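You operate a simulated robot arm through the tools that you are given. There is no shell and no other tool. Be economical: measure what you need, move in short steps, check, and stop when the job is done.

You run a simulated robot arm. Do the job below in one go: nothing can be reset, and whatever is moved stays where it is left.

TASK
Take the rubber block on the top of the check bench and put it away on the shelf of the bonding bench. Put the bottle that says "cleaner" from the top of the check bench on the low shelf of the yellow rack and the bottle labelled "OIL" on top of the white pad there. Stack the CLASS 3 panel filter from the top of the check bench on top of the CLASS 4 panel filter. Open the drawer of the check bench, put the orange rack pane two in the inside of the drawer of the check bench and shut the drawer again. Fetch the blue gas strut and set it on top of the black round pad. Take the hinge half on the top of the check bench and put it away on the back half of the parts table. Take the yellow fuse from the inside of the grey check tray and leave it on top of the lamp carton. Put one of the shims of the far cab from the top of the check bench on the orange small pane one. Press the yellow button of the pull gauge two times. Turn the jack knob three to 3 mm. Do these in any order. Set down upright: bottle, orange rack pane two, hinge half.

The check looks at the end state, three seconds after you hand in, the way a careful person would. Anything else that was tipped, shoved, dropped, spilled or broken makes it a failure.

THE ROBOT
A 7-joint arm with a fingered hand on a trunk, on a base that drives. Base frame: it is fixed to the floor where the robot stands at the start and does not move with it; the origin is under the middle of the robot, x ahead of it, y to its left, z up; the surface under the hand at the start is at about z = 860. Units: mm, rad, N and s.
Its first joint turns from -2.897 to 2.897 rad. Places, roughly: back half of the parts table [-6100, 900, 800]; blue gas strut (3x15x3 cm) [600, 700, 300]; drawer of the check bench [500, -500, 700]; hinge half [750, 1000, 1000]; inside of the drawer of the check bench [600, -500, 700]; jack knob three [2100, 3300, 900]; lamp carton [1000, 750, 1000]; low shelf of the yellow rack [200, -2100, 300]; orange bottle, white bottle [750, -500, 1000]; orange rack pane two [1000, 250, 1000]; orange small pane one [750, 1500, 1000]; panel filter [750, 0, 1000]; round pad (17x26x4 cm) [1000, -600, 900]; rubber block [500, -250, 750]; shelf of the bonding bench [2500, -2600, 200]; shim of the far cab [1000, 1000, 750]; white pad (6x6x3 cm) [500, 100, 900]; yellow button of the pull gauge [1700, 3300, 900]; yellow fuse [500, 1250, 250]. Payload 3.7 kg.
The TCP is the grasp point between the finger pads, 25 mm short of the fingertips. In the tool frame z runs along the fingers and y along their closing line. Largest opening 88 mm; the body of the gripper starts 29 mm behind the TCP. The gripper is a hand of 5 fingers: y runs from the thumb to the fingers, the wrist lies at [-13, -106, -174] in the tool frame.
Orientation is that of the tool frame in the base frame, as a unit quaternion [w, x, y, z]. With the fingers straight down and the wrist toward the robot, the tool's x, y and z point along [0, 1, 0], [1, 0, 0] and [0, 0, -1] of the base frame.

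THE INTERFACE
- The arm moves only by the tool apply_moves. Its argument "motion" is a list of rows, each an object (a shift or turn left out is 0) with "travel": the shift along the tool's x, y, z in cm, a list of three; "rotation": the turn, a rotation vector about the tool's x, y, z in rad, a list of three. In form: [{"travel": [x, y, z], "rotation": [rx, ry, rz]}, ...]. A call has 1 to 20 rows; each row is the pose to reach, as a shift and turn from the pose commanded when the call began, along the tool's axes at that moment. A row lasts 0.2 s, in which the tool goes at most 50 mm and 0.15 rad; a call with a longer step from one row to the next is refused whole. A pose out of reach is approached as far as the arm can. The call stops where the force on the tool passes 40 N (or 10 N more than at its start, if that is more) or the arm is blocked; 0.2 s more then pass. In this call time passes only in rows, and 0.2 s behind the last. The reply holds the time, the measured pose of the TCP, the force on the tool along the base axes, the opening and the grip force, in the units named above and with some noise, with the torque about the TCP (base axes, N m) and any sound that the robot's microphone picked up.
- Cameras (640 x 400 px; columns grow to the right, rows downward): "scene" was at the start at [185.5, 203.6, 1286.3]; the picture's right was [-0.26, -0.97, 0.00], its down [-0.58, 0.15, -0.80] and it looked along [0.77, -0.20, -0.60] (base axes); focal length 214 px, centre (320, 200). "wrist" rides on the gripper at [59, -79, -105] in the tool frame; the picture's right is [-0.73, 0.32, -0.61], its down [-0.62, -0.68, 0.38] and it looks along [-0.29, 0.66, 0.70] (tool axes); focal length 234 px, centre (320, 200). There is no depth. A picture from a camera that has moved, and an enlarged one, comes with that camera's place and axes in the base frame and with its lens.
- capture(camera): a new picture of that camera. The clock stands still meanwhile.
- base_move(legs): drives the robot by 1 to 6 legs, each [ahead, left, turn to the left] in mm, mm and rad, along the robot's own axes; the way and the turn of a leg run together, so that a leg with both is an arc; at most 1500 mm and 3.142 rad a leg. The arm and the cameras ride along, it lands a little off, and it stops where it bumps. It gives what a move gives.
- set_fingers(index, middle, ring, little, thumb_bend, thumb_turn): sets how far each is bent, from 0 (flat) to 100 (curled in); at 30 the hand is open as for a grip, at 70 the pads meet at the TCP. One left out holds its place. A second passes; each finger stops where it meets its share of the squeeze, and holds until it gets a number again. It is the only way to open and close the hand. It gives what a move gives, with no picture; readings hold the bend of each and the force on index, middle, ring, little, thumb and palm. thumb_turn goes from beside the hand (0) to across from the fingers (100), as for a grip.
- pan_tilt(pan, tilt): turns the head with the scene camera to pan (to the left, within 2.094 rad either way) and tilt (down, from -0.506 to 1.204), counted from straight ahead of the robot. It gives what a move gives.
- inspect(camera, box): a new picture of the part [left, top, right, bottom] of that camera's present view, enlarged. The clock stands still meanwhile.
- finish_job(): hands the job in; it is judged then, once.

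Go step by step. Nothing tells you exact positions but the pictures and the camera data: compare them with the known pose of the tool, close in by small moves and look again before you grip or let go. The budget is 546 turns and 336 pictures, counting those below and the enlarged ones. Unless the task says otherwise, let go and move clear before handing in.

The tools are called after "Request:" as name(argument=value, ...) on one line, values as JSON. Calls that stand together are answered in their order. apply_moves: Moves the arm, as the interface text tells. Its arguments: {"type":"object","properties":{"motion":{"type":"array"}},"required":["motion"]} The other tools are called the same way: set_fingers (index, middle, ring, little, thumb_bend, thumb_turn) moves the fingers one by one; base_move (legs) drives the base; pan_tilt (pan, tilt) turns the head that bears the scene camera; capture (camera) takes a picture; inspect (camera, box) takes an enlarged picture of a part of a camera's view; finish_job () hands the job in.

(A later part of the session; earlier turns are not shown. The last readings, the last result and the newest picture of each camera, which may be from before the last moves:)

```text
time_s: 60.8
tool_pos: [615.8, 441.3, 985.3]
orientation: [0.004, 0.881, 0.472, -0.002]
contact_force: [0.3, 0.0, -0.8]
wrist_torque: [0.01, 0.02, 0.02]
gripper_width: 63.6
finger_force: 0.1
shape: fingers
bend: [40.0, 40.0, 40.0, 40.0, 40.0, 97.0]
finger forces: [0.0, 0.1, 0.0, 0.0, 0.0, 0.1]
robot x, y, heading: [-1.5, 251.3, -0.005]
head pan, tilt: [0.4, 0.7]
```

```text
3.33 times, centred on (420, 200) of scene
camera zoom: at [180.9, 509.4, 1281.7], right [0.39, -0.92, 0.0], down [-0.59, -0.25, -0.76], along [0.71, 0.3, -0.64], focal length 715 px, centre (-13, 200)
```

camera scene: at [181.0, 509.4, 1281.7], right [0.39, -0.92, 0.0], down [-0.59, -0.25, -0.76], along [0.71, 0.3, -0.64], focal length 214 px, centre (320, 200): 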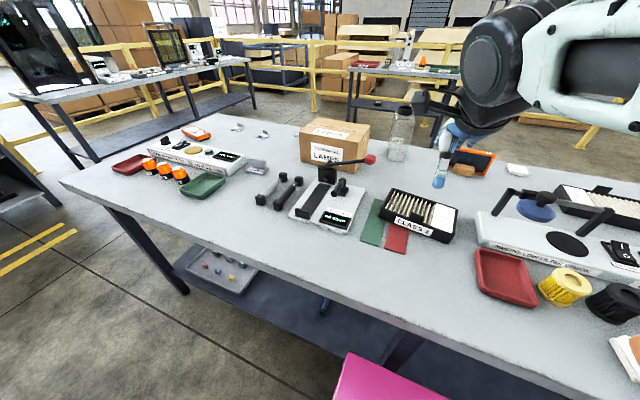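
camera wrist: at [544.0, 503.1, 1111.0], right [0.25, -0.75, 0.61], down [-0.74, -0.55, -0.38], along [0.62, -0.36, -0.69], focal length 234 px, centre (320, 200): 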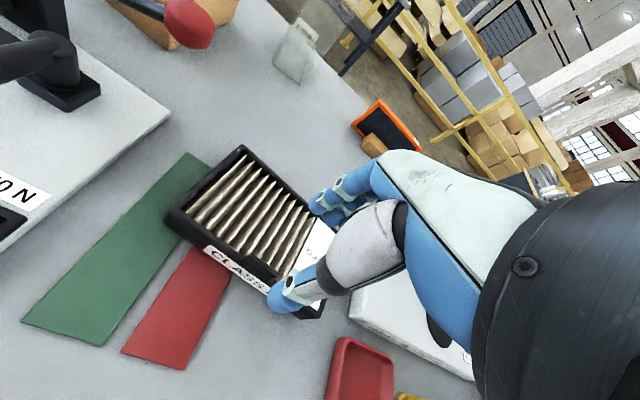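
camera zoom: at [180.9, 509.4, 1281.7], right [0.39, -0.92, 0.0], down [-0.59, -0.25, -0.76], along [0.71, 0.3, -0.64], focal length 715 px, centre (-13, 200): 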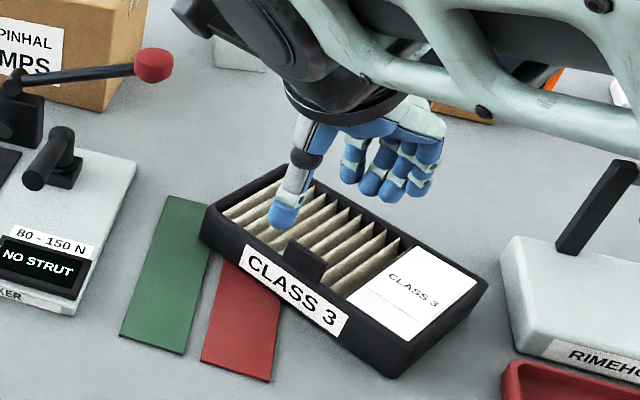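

Request:
apply_moves(motion=[{"travel": [0, 0, 3]}, {"travel": [0, 0, 5.4]}])

Request:
inspect(camera="wrist", box=[200, 130, 420, 350])

Request:
inspect(camera="scene", box=[370, 160, 470, 260])

```text
time_s: 61.4
tool_pos: [618.5, 442.0, 927.8]
orientation: [0.001, 0.881, 0.474, -0.003]
contact_force: [0.0, 0.6, -0.7]
wrist_torque: [-0.01, 0.0, -0.02]
gripper_width: 63.2
finger_force: 0.1
shape: fingers
bend: [40.0, 40.0, 40.0, 40.0, 40.0, 97.0]
finger forces: [0.0, 0.0, 0.0, 0.1, 0.0, 0.1]
robot x, y, heading: [1.5, 252.2, -0.003]
head pan, tilt: [0.4, 0.7]
```

```text
1.82 times, centred on (310, 240) of wrist
camera zoom: at [584.1, 534.6, 1033.5], right [-0.13, -0.78, 0.61], down [-0.91, -0.15, -0.38], along [0.39, -0.61, -0.69], focal length 426 px, centre (338, 127)
```

zoom: 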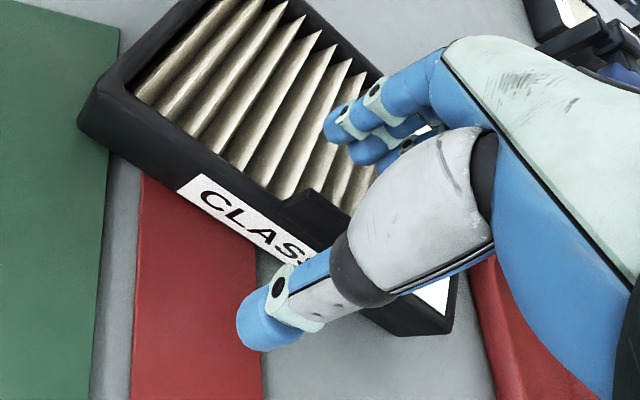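

```text
4.00 times, centred on (420, 210) of scene
camera zoom: at [181.0, 509.4, 1281.7], right [0.39, -0.92, 0.0], down [-0.59, -0.25, -0.76], along [0.71, 0.3, -0.64], focal length 858 px, centre (-80, 160)
```

zoom: 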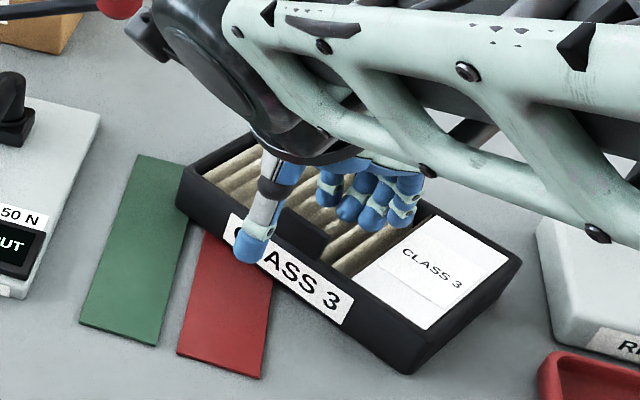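

Thumb and fingers straddle the tab along its normal. Closing.

Request:
set_fingers(index=60, middle=60, thumb_bend=60)

Request:
inspect(camera="wrist", box=[200, 130, 420, 350])

Request:
inspect(camera="scene", box=[370, 160, 470, 260])

```text
time_s: 62.4
tool_pos: [618.2, 441.4, 929.4]
orientation: [0.003, 0.881, 0.474, -0.002]
contact_force: [-0.8, -0.7, 0.0]
wrist_torque: [0.04, 0.01, -0.01]
gripper_width: 20.1
finger_force: 0.1
shape: fingers
bend: [60.0, 60.0, 40.0, 40.0, 60.0, 99.0]
finger forces: [0.0, 0.0, 0.0, 0.0, 0.1, 0.1]
robot x, y, heading: [-1.3, 248.8, -0.003]
head pan, tilt: [0.4, 0.7]
```

```text
1.82 times, centred on (310, 240) of wrist
camera zoom: at [584.1, 534.6, 1033.8], right [-0.13, -0.78, 0.61], down [-0.91, -0.15, -0.38], along [0.39, -0.61, -0.69], focal length 426 px, centre (338, 127)
```

zoom: 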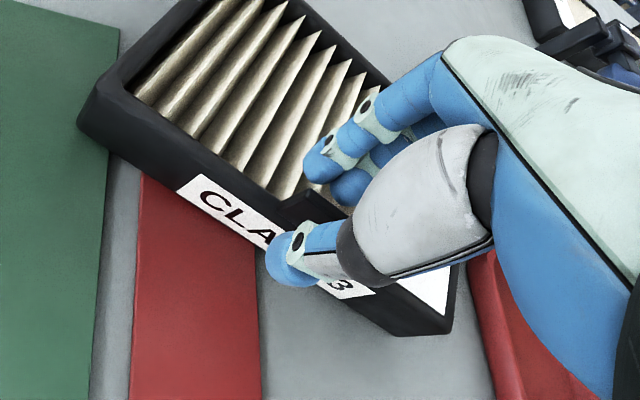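

```text
4.00 times, centred on (420, 210) of scene
camera zoom: at [181.0, 509.5, 1281.7], right [0.39, -0.92, 0.0], down [-0.59, -0.25, -0.76], along [0.71, 0.3, -0.64], focal length 858 px, centre (-80, 160)
```

zoom: 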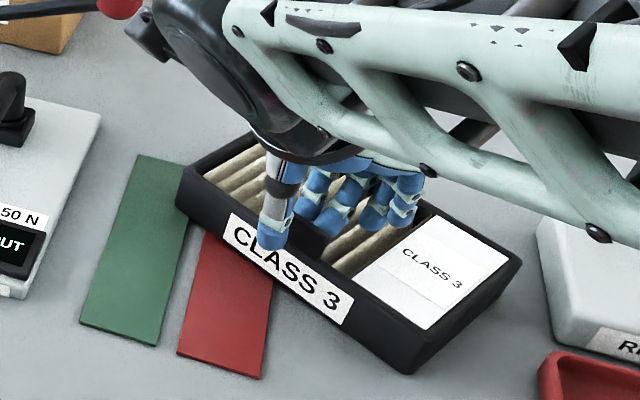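

Request:
apply_moves(motion=[{"travel": [-0.7, 0, 0.4]}])

Request:
set_fingers(index=90, middle=90, thumb_bend=90)

Request:
inspect(camera="wrist", box=[200, 130, 420, 350])

Request:
inspect(camera="scene", box=[370, 160, 470, 260])

```text
time_s: 62.8
tool_pos: [614.5, 435.7, 925.5]
orientation: [0.003, 0.881, 0.473, -0.002]
contact_force: [0.1, 0.3, 0.7]
wrist_torque: [0.01, 0.0, 0.02]
gripper_width: 19.9
finger_force: 0.0
shape: fingers
bend: [60.0, 60.0, 40.0, 40.0, 60.0, 99.0]
finger forces: [0.0, 0.1, 0.1, 0.1, 0.0, 0.0]
robot x, y, heading: [1.0, 251.7, -0.003]
head pan, tilt: [0.4, 0.7]
```

```text
time_s: 63.8
tool_pos: [613.9, 435.2, 926.6]
orientation: [0.003, 0.881, 0.474, -0.003]
contact_force: [-1.2, -0.9, 0.0]
wrist_torque: [-0.05, -0.02, -0.05]
gripper_width: 0.0
finger_force: 15.3
shape: fingers
bend: [74.0, 90.0, 40.0, 40.0, 76.0, 95.0]
finger forces: [15.1, 0.1, 0.0, 0.1, 15.1, 0.1]
robot x, y, heading: [3.8, 249.9, -0.0]
head pan, tilt: [0.4, 0.7]
```

```text
1.82 times, centred on (310, 240) of wrist
camera zoom: at [580.0, 528.6, 1030.5], right [-0.13, -0.78, 0.61], down [-0.91, -0.15, -0.38], along [0.39, -0.61, -0.69], focal length 426 px, centre (338, 127)
```

zoom: 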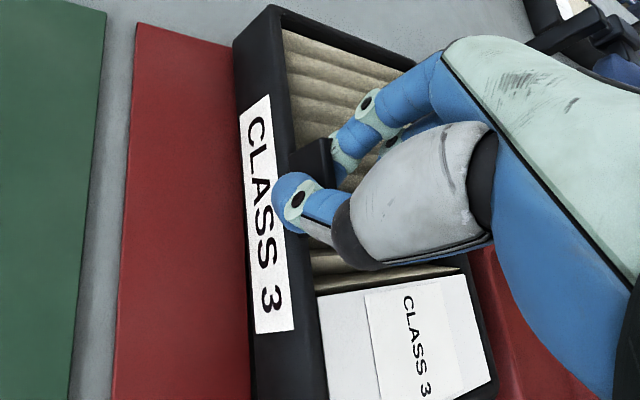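

```text
4.00 times, centred on (420, 210) of scene
camera zoom: at [181.0, 509.5, 1281.7], right [0.39, -0.92, 0.0], down [-0.59, -0.25, -0.76], along [0.71, 0.3, -0.64], focal length 858 px, centre (-80, 160)
```

zoom: 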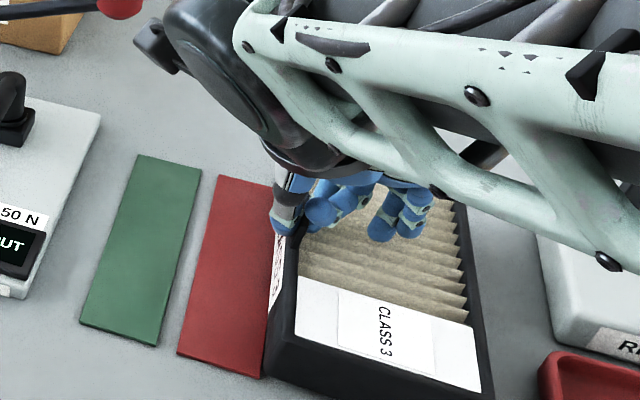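

The pinch slid over the tab again and turned the filter further; my fingertips were too high. Opening and re-measuring.

Request:
set_fingers(index=40, middle=40, ring=40, little=40, thumb_bend=40, thumb_turn=98)

Request:
apply_moves(motion=[{"travel": [0, 0, -4]}, {"travel": [0, 0, -8]}, {"travel": [-2, -2, -12]}, {"travel": [-4, -5, -14]}])

Request:
capture(camera="wrist")

Request:
inspect(camera="scene", box=[350, 140, 490, 260])

```text
time_s: 64.8
tool_pos: [613.9, 434.8, 927.2]
orientation: [0.003, 0.881, 0.474, -0.002]
contact_force: [-0.2, -0.2, 0.5]
wrist_torque: [0.01, 0.0, -0.01]
gripper_width: 63.0
finger_force: 0.1
shape: fingers
bend: [40.0, 40.0, 40.0, 40.0, 40.0, 97.0]
finger forces: [0.0, 0.1, 0.0, 0.1, 0.0, 0.1]
robot x, y, heading: [3.7, 251.1, -0.001]
head pan, tilt: [0.4, 0.7]
```

```text
time_s: 65.8
tool_pos: [550.9, 429.3, 1064.5]
orientation: [0.003, 0.881, 0.473, -0.002]
contact_force: [0.0, -0.6, -0.1]
wrist_torque: [-0.03, -0.02, -0.01]
gripper_width: 63.0
finger_force: 0.0
shape: fingers
bend: [40.0, 40.0, 40.0, 40.0, 40.0, 97.0]
finger forces: [0.1, 0.0, 0.1, 0.0, 0.0, 0.1]
robot x, y, heading: [-1.9, 250.5, -0.005]
head pan, tilt: [0.4, 0.7]
```

```text
259 pictures are left
camera wrist: at [517.2, 522.4, 1169.1], right [-0.13, -0.78, 0.61], down [-0.91, -0.15, -0.38], along [0.39, -0.61, -0.69], focal length 234 px, centre (320, 200)
```

wrist: 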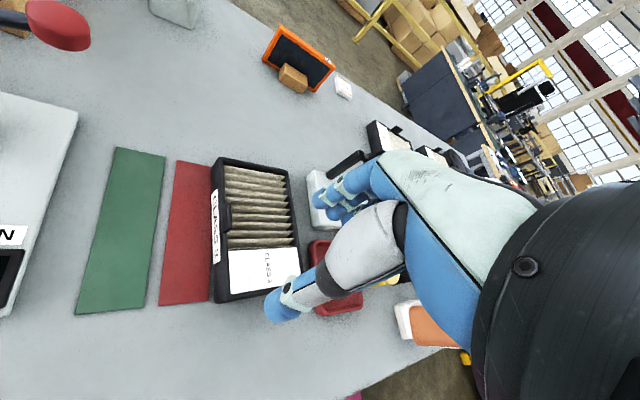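

```text
3.33 times, centred on (420, 200) of scene
camera zoom: at [181.2, 509.4, 1281.7], right [0.39, -0.92, 0.0], down [-0.59, -0.25, -0.76], along [0.71, 0.3, -0.64], focal length 715 px, centre (-13, 200)
```

zoom: 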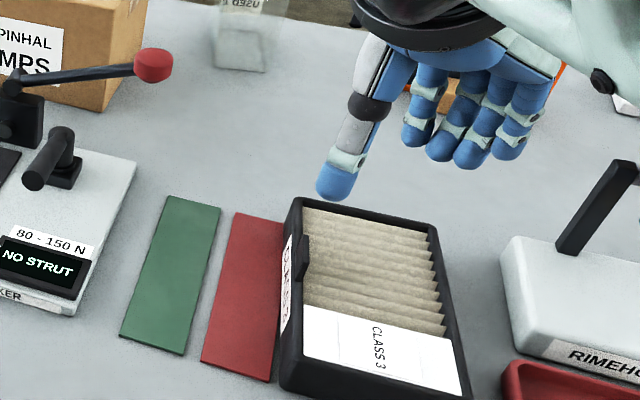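

The filter now lies lengthwise away from me with the tab facing left. I raise the hand, shift the base 200 left, and turn the hand to -90° yaw to pinch the tab squarely and lower.

Request:
apply_moves(motion=[{"travel": [0, 0, -4]}, {"travel": [0, 0, -8]}])

Request:
base_move(legs=[[0, 220, 0]])

Request:
apply_moves(motion=[{"travel": [-2, 1, 0], "rotation": [0, 0, 0.14]}, {"travel": [-4, 3, 0], "rotation": [0, 0, 0.28]}, {"travel": [-6, 6, 0], "rotation": [0, 0, 0.42]}, {"travel": [-8, 10, 0], "rotation": [0, 0, 0.56]}, {"travel": [-8, 14, 0], "rotation": [0, 0, 0.7]}, {"travel": [-8, 18, 0], "rotation": [0, 0, 0.84]}, {"travel": [-8, 20, 3], "rotation": [0, 0, 0.98]}])

Request:
capture(camera="wrist")

Request:
capture(camera="scene")

```text
time_s: 66.4
tool_pos: [551.4, 430.4, 1143.6]
orientation: [0.002, 0.881, 0.473, -0.003]
contact_force: [-0.4, 0.7, -0.1]
wrist_torque: [0.01, 0.01, 0.0]
gripper_width: 63.3
finger_force: 0.0
shape: fingers
bend: [40.0, 40.0, 40.0, 40.0, 40.0, 97.0]
finger forces: [0.0, 0.1, 0.1, 0.1, 0.0, 0.0]
robot x, y, heading: [1.6, 249.8, -0.004]
head pan, tilt: [0.4, 0.7]
```

```text
time_s: 68.1
tool_pos: [552.6, 649.5, 1143.2]
orientation: [0.003, 0.881, 0.473, -0.004]
contact_force: [-0.2, 0.3, 0.1]
wrist_torque: [0.01, -0.01, 0.02]
gripper_width: 63.4
finger_force: 0.0
shape: fingers
bend: [40.0, 40.0, 40.0, 40.0, 40.0, 97.0]
finger forces: [0.0, 0.0, 0.0, 0.0, 0.0, 0.0]
robot x, y, heading: [-1.6, 470.8, -0.003]
head pan, tilt: [0.4, 0.7]
```

```text
time_s: 69.7
tool_pos: [675.9, 474.5, 1113.5]
orientation: [0.003, 1.0, 0.004, -0.001]
contact_force: [0.3, -0.2, 0.7]
wrist_torque: [-0.02, 0.01, -0.03]
gripper_width: 63.1
finger_force: 0.1
shape: fingers
bend: [40.0, 40.0, 40.0, 40.0, 40.0, 97.0]
finger forces: [0.0, 0.1, 0.0, 0.1, 0.1, 0.1]
robot x, y, heading: [-0.2, 467.4, -0.002]
head pan, tilt: [0.4, 0.7]
```

```text
257 pictures are left
camera wrist: at [734.1, 554.4, 1217.1], right [-0.72, -0.32, 0.61], down [-0.63, 0.67, -0.39], along [-0.29, -0.66, -0.69], focal length 234 px, centre (320, 200)
```

wrist: 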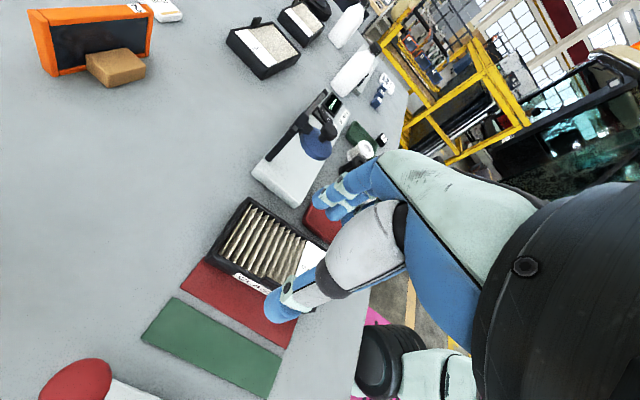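

```text
256 pictures are left
camera scene: at [181.1, 728.3, 1281.6], right [0.39, -0.92, 0.0], down [-0.59, -0.25, -0.76], along [0.71, 0.3, -0.64], focal length 214 px, centre (320, 200)
```

scene: 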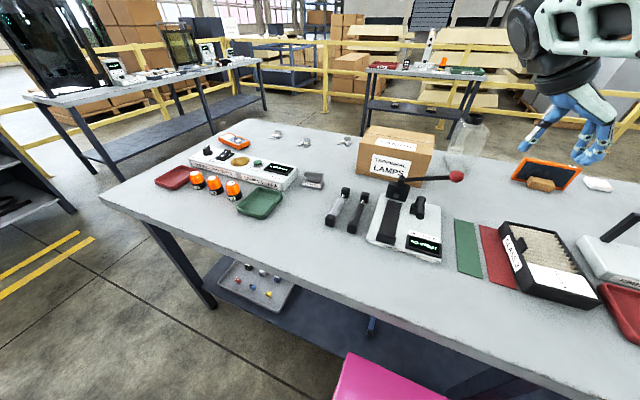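

Request:
pan_tilt(pan=-0.05, tilt=0.75)

Request:
inspect(camera="scene", box=[330, 160, 490, 280])

Request:
inspect(camera="wrist", box=[190, 170, 350, 320])

```text
time_s: 70.6
tool_pos: [676.6, 475.0, 1113.0]
orientation: [0.004, 1.0, 0.003, 0.0]
contact_force: [-0.4, 0.0, 0.2]
wrist_torque: [0.0, 0.0, 0.0]
gripper_width: 63.2
finger_force: 0.0
shape: fingers
bend: [40.0, 40.0, 40.0, 40.0, 40.0, 97.0]
finger forces: [0.0, 0.0, 0.0, 0.0, 0.0, 0.0]
robot x, y, heading: [1.3, 471.2, -0.004]
head pan, tilt: [-0.051, 0.75]
```

```text
3.33 times, centred on (410, 220) of scene
camera zoom: at [185.8, 690.8, 1277.4], right [-0.05, -1.0, 0.0], down [-0.68, 0.04, -0.73], along [0.73, -0.04, -0.68], focal length 715 px, centre (20, 133)
```

zoom: 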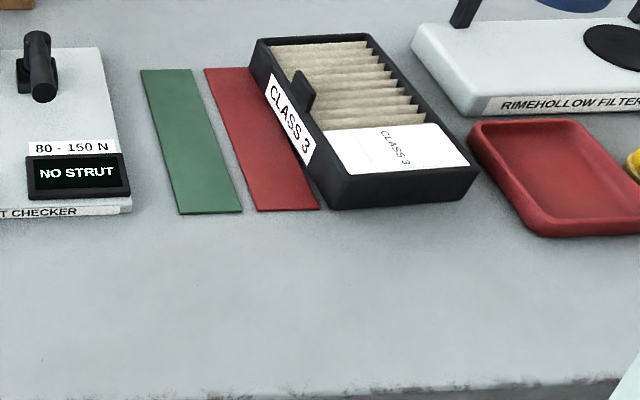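

```text
2.67 times, centred on (270, 245) of wrist
camera zoom: at [734.1, 553.9, 1217.2], right [-0.72, -0.32, 0.61], down [-0.63, 0.67, -0.39], along [-0.29, -0.66, -0.69], focal length 624 px, centre (453, 80)
```

zoom: 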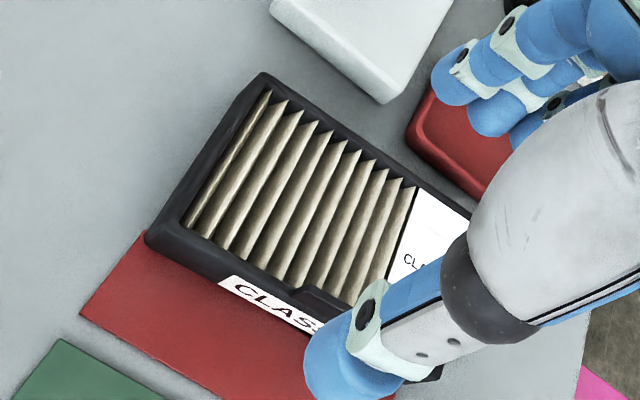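

Tab top centre is (620, 437), running along x with a 0.13 rad skew. Positioning the hand over it.

Request:
apply_moves(motion=[{"travel": [-2, 1.5, 3], "rotation": [0, 0, -0.06]}, {"travel": [-4, 3, 6], "rotation": [0, 0, -0.13]}, {"travel": [-5.6, 3.8, 9], "rotation": [0, 0, -0.13]}, {"travel": [-5.6, 3.8, 13], "rotation": [0, 0, -0.13]}])

Request:
inspect(camera="scene", box=[330, 120, 490, 240])

Request:
inspect(camera="wrist", box=[200, 130, 420, 350])

```text
time_s: 71.6
tool_pos: [617.3, 435.5, 981.7]
orientation: [0.004, 0.998, 0.068, -0.003]
contact_force: [0.3, -0.4, 0.2]
wrist_torque: [0.0, -0.02, 0.01]
gripper_width: 63.2
finger_force: 0.1
shape: fingers
bend: [40.0, 40.0, 40.0, 40.0, 40.0, 97.0]
finger forces: [0.1, 0.1, 0.0, 0.0, 0.0, 0.0]
robot x, y, heading: [-0.7, 468.9, -0.003]
head pan, tilt: [-0.051, 0.75]
```

```text
3.33 times, centred on (410, 180) of scene
camera zoom: at [185.7, 690.8, 1277.4], right [-0.05, -1.0, 0.0], down [-0.68, 0.04, -0.73], along [0.73, -0.04, -0.68], focal length 715 px, centre (20, 267)
```

zoom: 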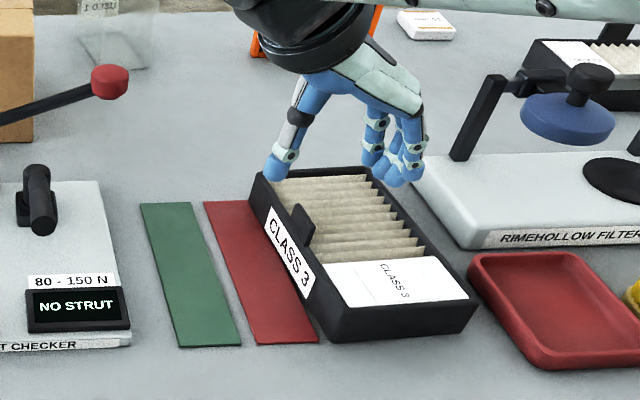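

```text
1.82 times, centred on (310, 240) of wrist
camera zoom: at [664.3, 521.7, 1087.2], right [-0.67, -0.41, 0.61], down [-0.71, 0.59, -0.39], along [-0.2, -0.7, -0.69], focal length 426 px, centre (338, 127)
```

zoom: 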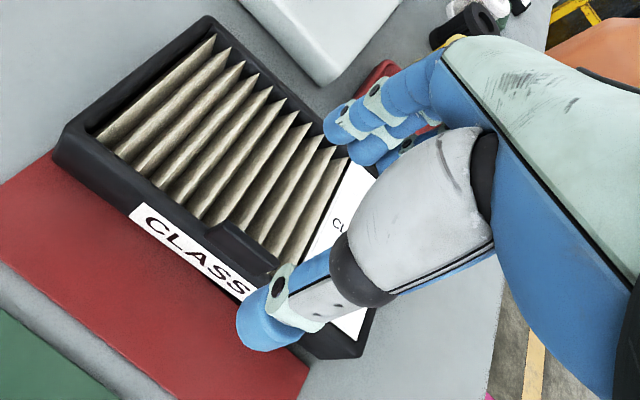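

Request:
apply_moves(motion=[{"travel": [0, -0.3, 3]}, {"travel": [0, -0.3, 5.5]}])

Request:
set_fingers(index=55, middle=55, ring=30, little=30, thumb_bend=55)

Request:
inspect(camera="scene", box=[370, 150, 450, 210])

Request:
inspect(camera="wrist", box=[200, 130, 420, 350])

```text
time_s: 72.2
tool_pos: [618.8, 436.5, 929.6]
orientation: [0.004, 0.998, 0.069, 0.0]
contact_force: [-0.3, 0.4, -0.2]
wrist_torque: [0.01, -0.02, 0.0]
gripper_width: 63.1
finger_force: 0.1
shape: fingers
bend: [40.0, 40.0, 40.0, 40.0, 40.0, 97.0]
finger forces: [0.0, 0.1, 0.1, 0.0, 0.0, 0.0]
robot x, y, heading: [1.6, 467.5, -0.001]
head pan, tilt: [-0.051, 0.75]
```

```text
time_s: 73.2
tool_pos: [619.6, 435.7, 928.8]
orientation: [0.003, 0.998, 0.068, -0.001]
contact_force: [-0.1, -0.5, 0.2]
wrist_torque: [0.01, 0.0, 0.0]
gripper_width: 30.9
finger_force: 0.1
shape: fingers
bend: [55.0, 55.0, 30.0, 30.0, 55.0, 99.0]
finger forces: [0.0, 0.0, 0.0, 0.0, 0.0, 0.1]
robot x, y, heading: [1.1, 470.3, -0.002]
head pan, tilt: [-0.051, 0.75]
```

```text
6.67 times, centred on (410, 180) of scene
camera zoom: at [185.7, 690.8, 1277.4], right [-0.05, -1.0, 0.0], down [-0.68, 0.04, -0.73], along [0.73, -0.04, -0.68], focal length 1430 px, centre (-280, 333)
```

zoom: 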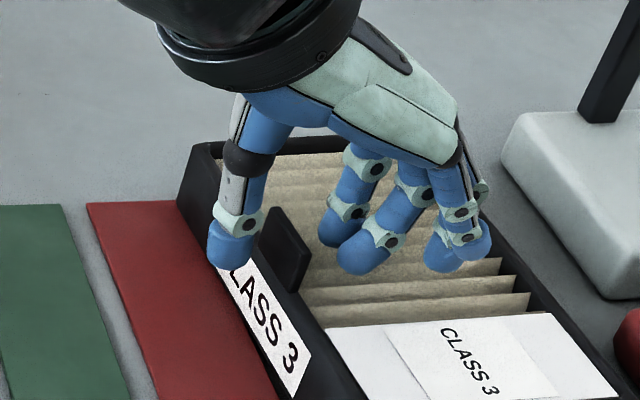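

```text
1.82 times, centred on (310, 240) of wrist
camera zoom: at [665.4, 523.2, 1033.5], right [-0.67, -0.41, 0.61], down [-0.71, 0.59, -0.39], along [-0.2, -0.7, -0.69], focal length 426 px, centre (338, 127)
```

zoom: 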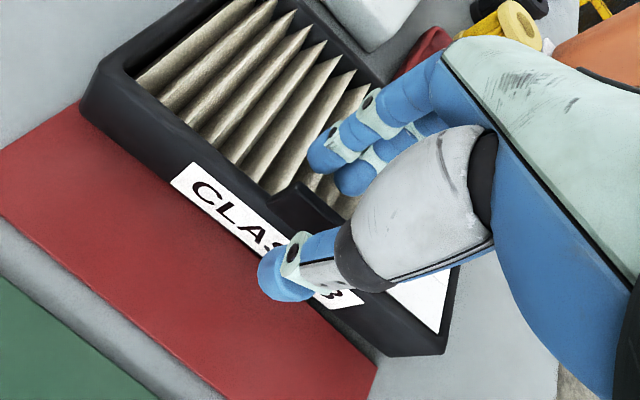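

Good geometry. I lower until the tips nearly touch the pleats, then close.

Request:
apply_moves(motion=[{"travel": [0, 0, 0.4]}, {"travel": [0, 0, 0.9]}])

Request:
set_fingers(index=64, middle=64, thumb_bend=64)

Request:
inspect(camera="scene", box=[370, 150, 450, 210])

```text
time_s: 73.8
tool_pos: [619.0, 434.9, 924.0]
orientation: [0.007, 0.998, 0.068, 0.002]
contact_force: [-3.4, -2.6, 14.9]
wrist_torque: [-0.41, 0.1, -0.06]
gripper_width: 30.5
finger_force: 7.3
shape: fingers
bend: [55.0, 55.0, 30.0, 30.0, 55.0, 99.0]
finger forces: [5.7, 9.2, 0.1, 0.1, 0.0, 0.1]
robot x, y, heading: [0.4, 471.2, 0.004]
head pan, tilt: [-0.051, 0.75]
stopped in row 2: the force on the tool passed its limit at 50 N (the readings are from after the stop); the commanded pose is now the measured one
```

```text
time_s: 74.8
tool_pos: [619.3, 435.9, 924.5]
orientation: [0.005, 0.998, 0.068, 0.002]
contact_force: [0.8, -4.0, 24.2]
wrist_torque: [-0.47, -0.21, 0.0]
gripper_width: 13.5
finger_force: 11.7
shape: fingers
bend: [62.0, 63.0, 30.0, 30.0, 64.0, 100.0]
finger forces: [18.7, 5.4, 0.1, 0.0, 0.1, 0.1]
robot x, y, heading: [0.8, 469.6, -0.0]
head pan, tilt: [-0.051, 0.75]
```

```text
6.67 times, centred on (410, 180) of scene
camera zoom: at [185.2, 690.6, 1277.5], right [-0.05, -1.0, 0.0], down [-0.68, 0.04, -0.73], along [0.73, -0.04, -0.68], focal length 1430 px, centre (-280, 333)
```

zoom: 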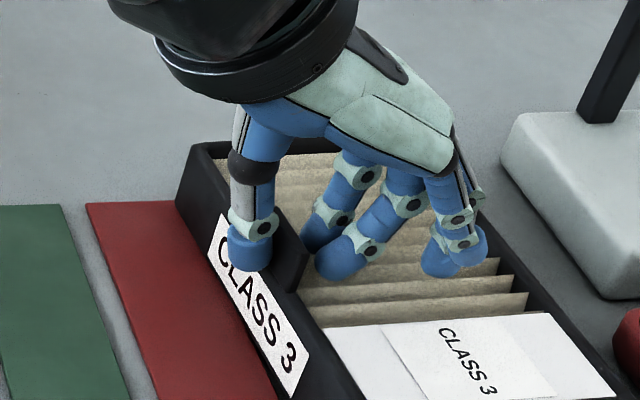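

Request:
apply_moves(motion=[{"travel": [0, 0, -0.2]}])

Request:
set_fingers(index=90, middle=90, thumb_bend=90)

Request:
inspect(camera="scene", box=[370, 150, 450, 210])

```text
time_s: 75.2
tool_pos: [620.2, 435.6, 925.0]
orientation: [0.005, 0.998, 0.068, 0.0]
contact_force: [0.5, -1.2, 4.3]
wrist_torque: [-0.15, -0.04, -0.03]
gripper_width: 13.3
finger_force: 2.3
shape: fingers
bend: [62.0, 64.0, 30.0, 30.0, 64.0, 100.0]
finger forces: [3.2, 1.6, 0.0, 0.0, 0.1, 0.1]
robot x, y, heading: [2.1, 468.1, -0.004]
head pan, tilt: [-0.051, 0.75]
```

```text
time_s: 76.2
tool_pos: [620.3, 435.0, 924.4]
orientation: [0.005, 0.998, 0.067, 0.0]
contact_force: [0.6, -0.9, -0.7]
wrist_torque: [0.02, -0.02, 0.03]
gripper_width: 0.0
finger_force: 18.9
shape: fingers
bend: [75.0, 75.0, 30.0, 30.0, 74.0, 98.0]
finger forces: [13.4, 6.9, 0.0, 0.0, 17.6, 0.0]
robot x, y, heading: [2.4, 470.6, -0.0]
head pan, tilt: [-0.051, 0.75]
```

```text
6.67 times, centred on (410, 180) of scene
camera zoom: at [185.8, 690.8, 1277.4], right [-0.05, -1.0, 0.0], down [-0.68, 0.04, -0.73], along [0.73, -0.04, -0.68], focal length 1430 px, centre (-280, 333)
```

zoom: 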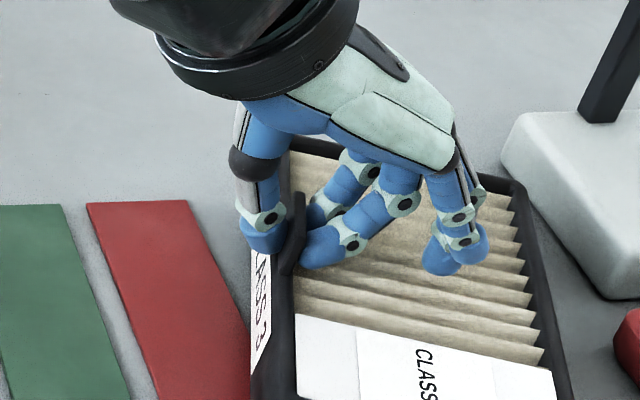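

Now the tab is between thumb and two fingers with force on all three. Lifting to test.

Request:
apply_moves(motion=[{"travel": [0, 0, -1]}, {"travel": [0, 0, -3]}, {"travel": [0, 0, -5]}])

Request:
capture(camera="scene")

```text
time_s: 77.0
tool_pos: [621.4, 437.6, 976.7]
orientation: [0.006, 0.998, 0.068, 0.002]
contact_force: [-0.3, -0.2, -2.4]
wrist_torque: [0.08, -0.06, -0.01]
gripper_width: 0.1
finger_force: 17.7
shape: fingers
bend: [75.0, 76.0, 30.0, 30.0, 77.0, 95.0]
finger forces: [15.0, 3.8, 0.0, 0.1, 16.1, 0.1]
robot x, y, heading: [-1.5, 468.8, -0.001]
head pan, tilt: [-0.051, 0.75]
```

```text
247 pictures are left
camera scene: at [185.8, 690.7, 1277.4], right [-0.05, -1.0, 0.0], down [-0.68, 0.04, -0.73], along [0.73, -0.04, -0.68], focal length 214 px, centre (320, 200)
```

scene: 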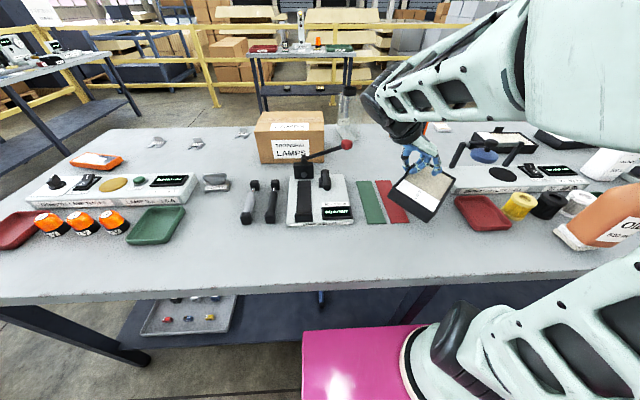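

Lifted (about 240 g). Checking its tilt.

Request:
inspect(camera="scene", box=[360, 100, 500, 230])

```text
3.08 times, centred on (430, 165) of scene
camera zoom: at [185.8, 690.7, 1277.4], right [-0.05, -1.0, 0.0], down [-0.68, 0.04, -0.73], along [0.73, -0.04, -0.68], focal length 660 px, centre (-18, 308)
```

zoom: 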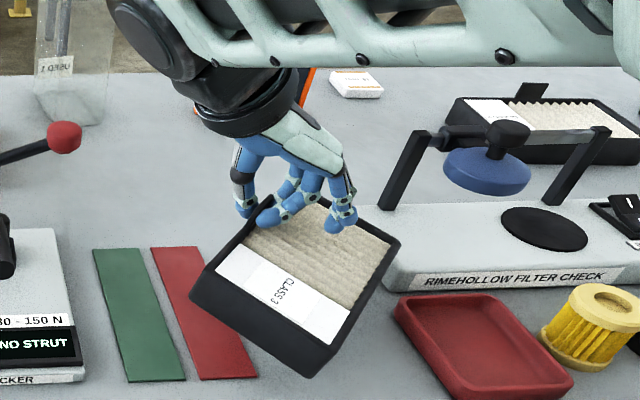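

It hangs with some tilt but is secure. Raising it high and rotating back to yaw 0.

Request:
apply_moves(motion=[{"travel": [0, 0, -4]}, {"travel": [0, 0, -8]}, {"travel": [0, 0, -12]}, {"travel": [0, 0, -16]}, {"travel": [0, 0, -20], "rotation": [0, 0, -0.1]}, {"travel": [0, 0, -20], "rotation": [0, 0, -0.22]}, {"travel": [0, 0, -20], "rotation": [0, 0, -0.34]}, {"travel": [0, 0, -20], "rotation": [0, 0, -0.46]}, {"travel": [0, 0, -20], "rotation": [0, 0, -0.58]}, {"travel": [0, 0, -20], "rotation": [0, 0, -0.7]}, {"travel": [0, 0, -20], "rotation": [0, 0, -0.82]}, {"travel": [0, 0, -20], "rotation": [0, 0, -0.94]}, {"travel": [0, 0, -20], "rotation": [0, 0, -1.06]}, {"travel": [0, 0, -20], "rotation": [0, 0, -1.18]}, {"travel": [0, 0, -20], "rotation": [0, 0, -1.3]}, {"travel": [0, 0, -20], "rotation": [0, 0, -1.43]}])

Request:
capture(camera="scene")

```text
time_s: 80.4
tool_pos: [619.6, 439.1, 1176.0]
orientation: [0.006, 0.708, 0.707, -0.003]
contact_force: [0.4, 0.2, -2.1]
wrist_torque: [0.05, 0.06, -0.02]
gripper_width: 0.1
finger_force: 18.3
shape: fingers
bend: [75.0, 77.0, 30.0, 30.0, 78.0, 94.0]
finger forces: [17.0, 2.5, 0.0, 0.1, 16.5, 0.1]
robot x, y, heading: [2.0, 468.4, 0.001]
head pan, tilt: [-0.051, 0.75]
```

```text
245 pictures are left
camera scene: at [185.7, 690.8, 1277.4], right [-0.05, -1.0, 0.0], down [-0.68, 0.04, -0.73], along [0.73, -0.04, -0.68], focal length 214 px, centre (320, 200)
```

scene: 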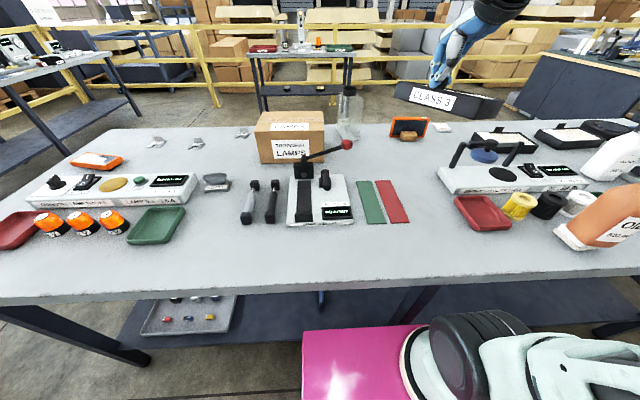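

Request:
base_move(legs=[[0, -520, 0]])

Request:
pan_tilt(pan=-0.3, tilt=0.6)

Request:
capture(camera="scene")

Request:
inspect(camera="scene", box=[300, 60, 480, 220])

Request:
capture(camera="wrist")

```text
time_s: 83.4
tool_pos: [620.3, -75.3, 1176.4]
orientation: [0.006, 0.707, 0.707, -0.003]
contact_force: [0.3, 0.5, -1.9]
wrist_torque: [0.06, 0.04, 0.03]
gripper_width: 0.0
finger_force: 18.2
shape: fingers
bend: [75.0, 77.0, 30.0, 30.0, 78.0, 94.0]
finger forces: [17.1, 2.5, 0.0, 0.0, 16.7, 0.0]
robot x, y, heading: [-1.6, -45.2, 0.002]
head pan, tilt: [-0.051, 0.75]
```

```text
time_s: 84.2
tool_pos: [620.6, -75.2, 1175.9]
orientation: [0.006, 0.707, 0.707, -0.003]
contact_force: [0.5, -0.7, -2.0]
wrist_torque: [0.03, 0.03, 0.04]
gripper_width: 0.1
finger_force: 18.1
shape: fingers
bend: [75.0, 77.0, 30.0, 30.0, 78.0, 94.0]
finger forces: [17.1, 2.5, 0.0, 0.0, 16.6, 0.0]
robot x, y, heading: [0.5, -47.0, 0.002]
head pan, tilt: [-0.3, 0.6]
```

```text
244 pictures are left
camera scene: at [186.8, 153.7, 1290.3], right [-0.29, -0.96, 0.0], down [-0.54, 0.17, -0.82], along [0.79, -0.24, -0.57], focal length 214 px, centre (320, 200)
```

scene: 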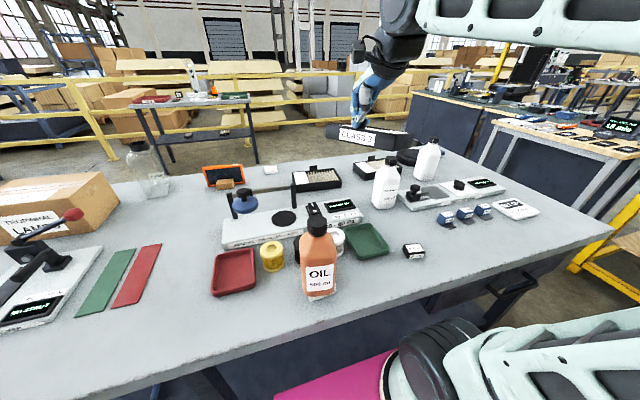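

```text
2.50 times, centred on (390, 140) of scene
camera zoom: at [186.8, 153.7, 1290.3], right [-0.29, -0.96, 0.0], down [-0.54, 0.17, -0.82], along [0.79, -0.24, -0.57], focal length 536 px, centre (145, 350)
```

zoom: 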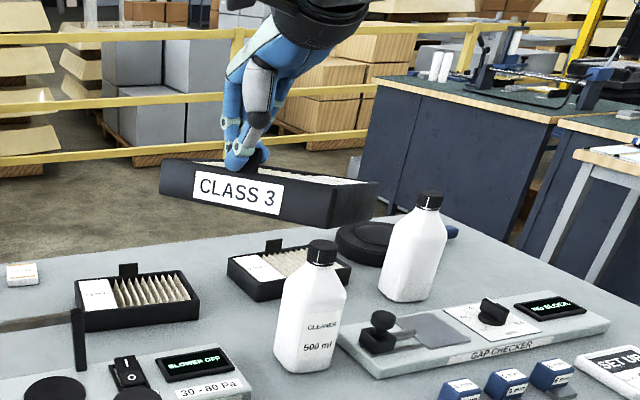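

```text
242 pictures are left
camera wrist: at [539.7, -15.5, 1279.6], right [0.32, -0.72, 0.62], down [-0.68, -0.63, -0.38], along [0.66, -0.3, -0.69], focal length 234 px, centre (320, 200)
```

wrist: 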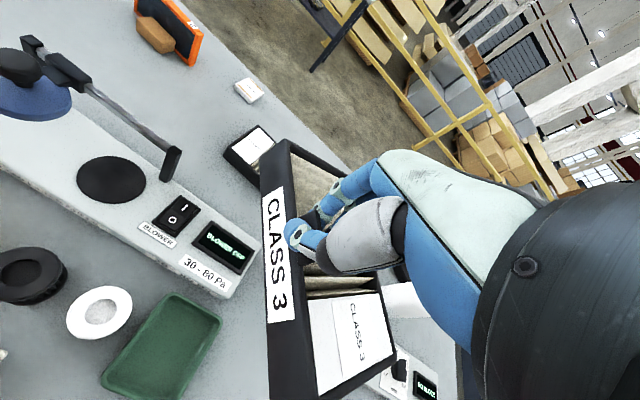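

Request:
inspect(camera="wrist", box=[200, 110, 420, 400])

Request:
inspect(camera="scene", box=[310, 80, 430, 170])

```text
1.38 times, centred on (310, 255) of wrist
camera zoom: at [539.7, -15.5, 1279.6], right [0.32, -0.72, 0.62], down [-0.68, -0.63, -0.38], along [0.66, -0.3, -0.69], focal length 323 px, centre (334, 124)
```

zoom: 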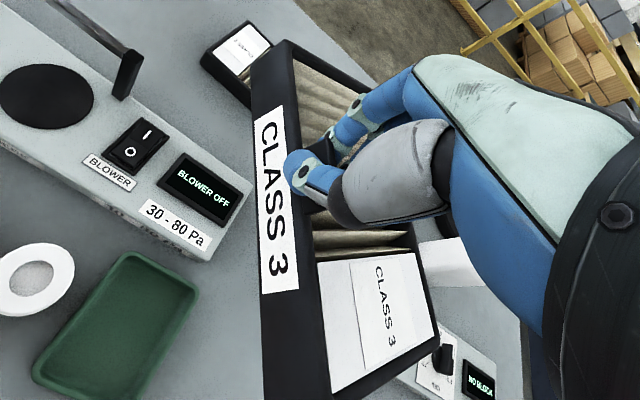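

```text
4.44 times, centred on (370, 125) of scene
camera zoom: at [186.8, 153.7, 1290.3], right [-0.29, -0.96, 0.0], down [-0.54, 0.17, -0.82], along [0.79, -0.24, -0.57], focal length 953 px, centre (98, 533)
```

zoom: 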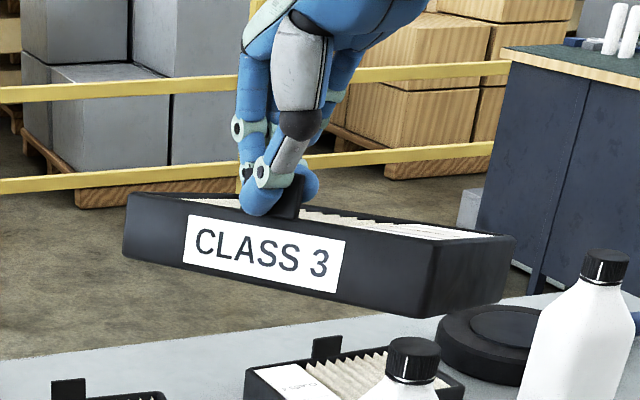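

By solving the corner pixels, the filter is yawed about -60° relative to the hand and sags 8° at its back. I rotate the hand +60° and move toward CLASS 4.

Request:
apply_moves(motion=[{"travel": [-2, 1.5, 0], "rotation": [0, 0, -0.13]}, {"travel": [-4, 3, 0], "rotation": [0, 0, -0.26]}, {"travel": [-6, 4.5, 0], "rotation": [0, 0, -0.39]}, {"travel": [-8, 6, 0], "rotation": [0, 0, -0.52]}, {"travel": [-10, 7.5, 0], "rotation": [0, 0, -0.65]}, {"travel": [-12, 9, 0], "rotation": [0, 0, -0.78]}, {"travel": [-14, 10.5, 0], "rotation": [0, 0, -0.91]}, {"travel": [-15.5, 12, 0], "rotation": [0, 0, -1.03]}])

Request:
capture(camera="wrist")

Request:
inspect(camera="scene", box=[330, 60, 490, 200])

```text
time_s: 86.0
tool_pos: [740.5, -231.4, 1179.2]
orientation: [0.005, 0.266, 0.964, -0.005]
contact_force: [0.2, -0.4, -1.9]
wrist_torque: [-0.01, 0.03, 0.0]
gripper_width: 0.3
finger_force: 18.1
shape: fingers
bend: [75.0, 77.0, 30.0, 30.0, 79.0, 93.0]
finger forces: [17.3, 2.2, 0.0, 0.1, 16.6, 0.0]
robot x, y, heading: [2.2, -47.6, 0.003]
head pan, tilt: [-0.3, 0.6]
```

```text
239 pictures are left
camera wrist: at [648.1, -267.4, 1284.4], right [0.79, -0.09, 0.61], down [0.19, -0.91, -0.37], along [0.59, 0.41, -0.7], focal length 234 px, centre (320, 200)
```

wrist: 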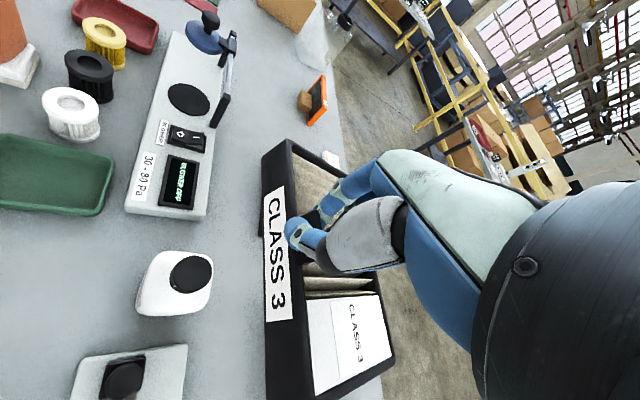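

```text
2.86 times, centred on (410, 130) of scene
camera zoom: at [186.5, 153.7, 1290.3], right [-0.29, -0.96, 0.0], down [-0.54, 0.17, -0.83], along [0.79, -0.24, -0.56], focal length 613 px, centre (63, 400)
```

zoom: 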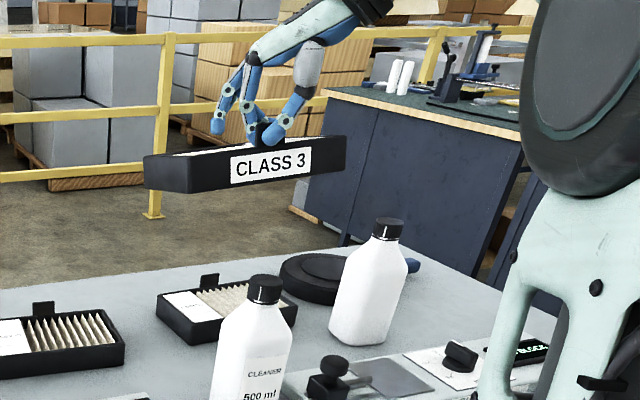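

Filter now squarely faces me. I zoom on CLASS 4 to measure its pose.

Request:
inspect(camera="scene", box=[355, 145, 435, 195])

```text
8.00 times, centred on (395, 170) of scene
camera zoom: at [186.5, 153.7, 1290.3], right [-0.29, -0.96, 0.0], down [-0.54, 0.17, -0.83], along [0.79, -0.24, -0.56], focal length 1716 px, centre (-280, 440)
```

zoom: 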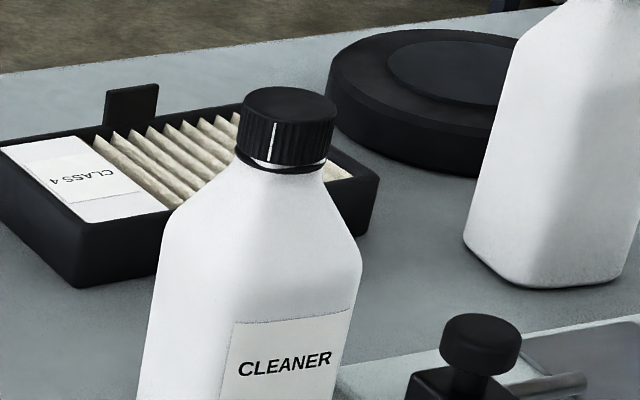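

CLASS 4 spans x≈858–960, y≈-405…-240 with its tab at the back edge. I move CLASS 3 above it (front edge at x≈845, y centre -322) and level the sag.

Request:
apply_moves(motion=[{"travel": [-4, -0.7, 0], "rotation": [-0.03, -0.05, 0]}, {"travel": [-8, -1.4, 0], "rotation": [-0.06, -0.1, 0]}, {"travel": [-12, -2.1, 0], "rotation": [-0.085, -0.148, 0]}, {"travel": [-13.55, -2.4, 3], "rotation": [-0.085, -0.148, 0]}, {"travel": [-13.55, -2.4, 7], "rotation": [-0.085, -0.148, 0]}])

Request:
capture(camera="scene")

Request:
inspect(camera="scene", box=[340, 90, 460, 200])

```text
time_s: 87.2
tool_pos: [843.5, -322.5, 1112.5]
orientation: [0.087, 0.265, 0.96, 0.016]
contact_force: [-0.7, 0.2, -2.3]
wrist_torque: [-0.01, 0.12, 0.03]
gripper_width: 0.1
finger_force: 17.9
shape: fingers
bend: [75.0, 77.0, 30.0, 30.0, 79.0, 93.0]
finger forces: [17.3, 2.0, 0.1, 0.0, 16.6, 0.0]
robot x, y, heading: [-0.6, -46.4, 0.007]
head pan, tilt: [-0.3, 0.6]
```

```text
236 pictures are left
camera scene: at [186.7, 153.7, 1290.3], right [-0.29, -0.96, 0.0], down [-0.54, 0.17, -0.83], along [0.79, -0.24, -0.56], focal length 214 px, centre (320, 200)
```

scene: 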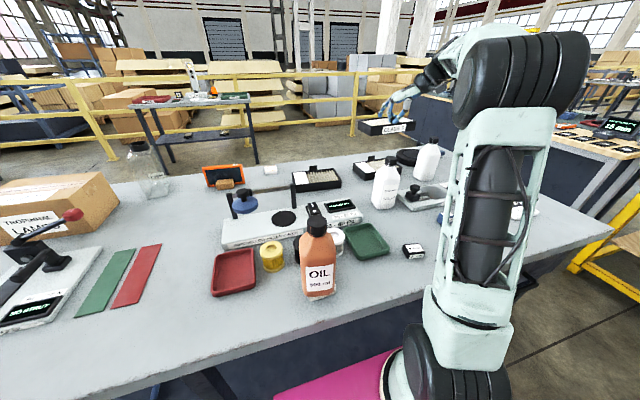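

```text
3.64 times, centred on (400, 145) of scene
camera zoom: at [186.7, 153.7, 1290.3], right [-0.29, -0.96, 0.0], down [-0.54, 0.17, -0.83], along [0.79, -0.24, -0.56], focal length 780 px, centre (29, 400)
```

zoom: 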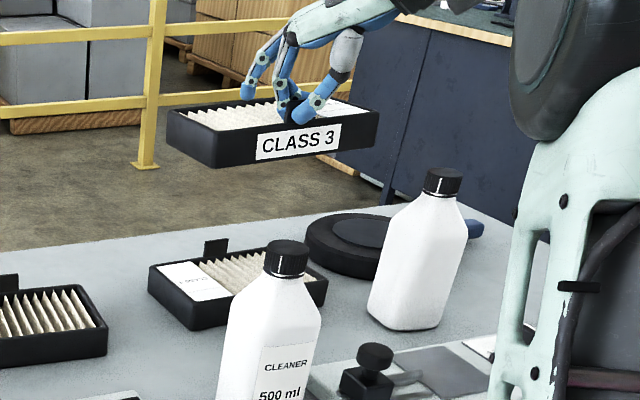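

Well aligned and level. Descending to just above.

Request:
apply_moves(motion=[{"travel": [-0.02, -0.3, 4]}, {"travel": [0, 0, 8]}, {"travel": [0, 0, 11]}])

Request:
inspect(camera="scene", box=[345, 120, 435, 190])

Request:
capture(camera="wrist")

```text
time_s: 88.0
tool_pos: [862.0, -325.4, 1000.9]
orientation: [0.086, 0.265, 0.96, 0.016]
contact_force: [-0.3, 0.7, -1.7]
wrist_torque: [0.01, 0.09, 0.0]
gripper_width: 0.0
finger_force: 17.9
shape: fingers
bend: [75.0, 77.0, 30.0, 30.0, 79.0, 93.0]
finger forces: [17.4, 2.0, 0.1, 0.0, 16.8, 0.0]
robot x, y, heading: [4.8, -46.0, 0.007]
head pan, tilt: [-0.3, 0.6]
```

```text
5.71 times, centred on (390, 155) of scene
camera zoom: at [186.7, 153.7, 1290.3], right [-0.29, -0.96, 0.0], down [-0.54, 0.17, -0.83], along [0.79, -0.24, -0.56], focal length 1226 px, centre (-80, 457)
```

zoom: 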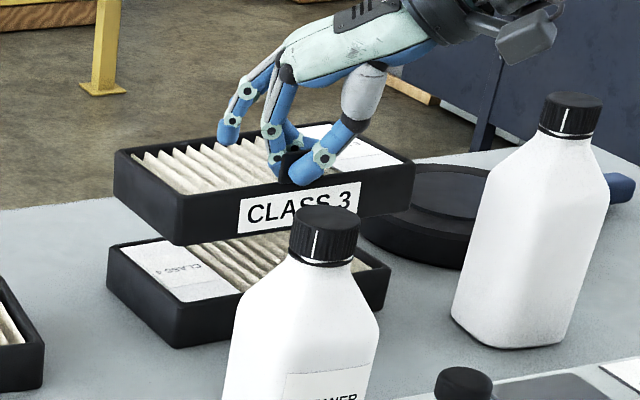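

```text
233 pictures are left
camera wrist: at [754.0, -361.3, 1090.1], right [0.67, -0.09, 0.74], down [0.25, -0.91, -0.33], along [0.7, 0.4, -0.59], focal length 234 px, centre (320, 200)
```

wrist: 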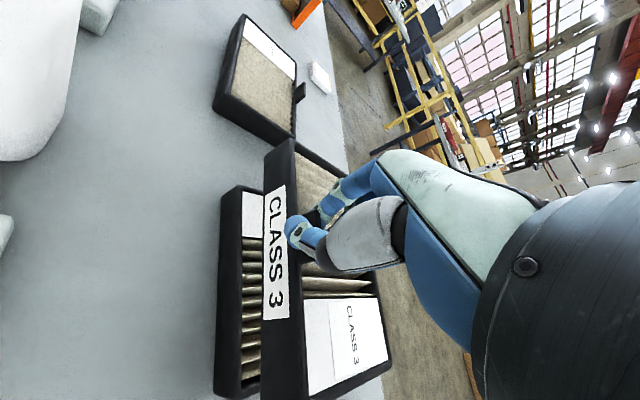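

The tilted tool axis drifted it 18 mm ahead; I compute the base-vertical correction: back 19 mm, then straight down.

Request:
apply_moves(motion=[{"travel": [1.71, -0.79, -0.33]}, {"travel": [1.95, -0.91, 1.2]}, {"travel": [2.2, -1.03, 2.72]}])

Request:
inspect(camera="scene", box=[345, 120, 435, 190])

```text
time_s: 88.8
tool_pos: [842.8, -321.8, 969.1]
orientation: [0.085, 0.266, 0.96, 0.017]
contact_force: [-0.1, -0.2, -2.1]
wrist_torque: [0.02, 0.07, 0.02]
gripper_width: 0.0
finger_force: 18.2
shape: fingers
bend: [75.0, 77.0, 30.0, 30.0, 79.0, 93.0]
finger forces: [17.6, 1.9, 0.0, 0.1, 16.7, 0.1]
robot x, y, heading: [3.3, -47.0, -0.001]
head pan, tilt: [-0.3, 0.6]
```

```text
5.71 times, centred on (390, 155) of scene
camera zoom: at [186.8, 153.6, 1290.3], right [-0.29, -0.96, 0.0], down [-0.54, 0.17, -0.83], along [0.79, -0.24, -0.57], focal length 1226 px, centre (-80, 457)
```

zoom: 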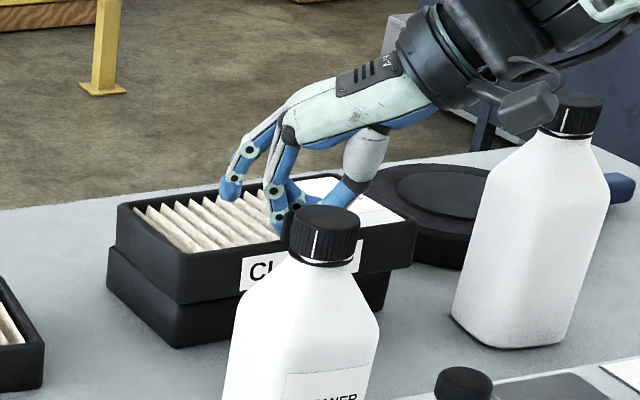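

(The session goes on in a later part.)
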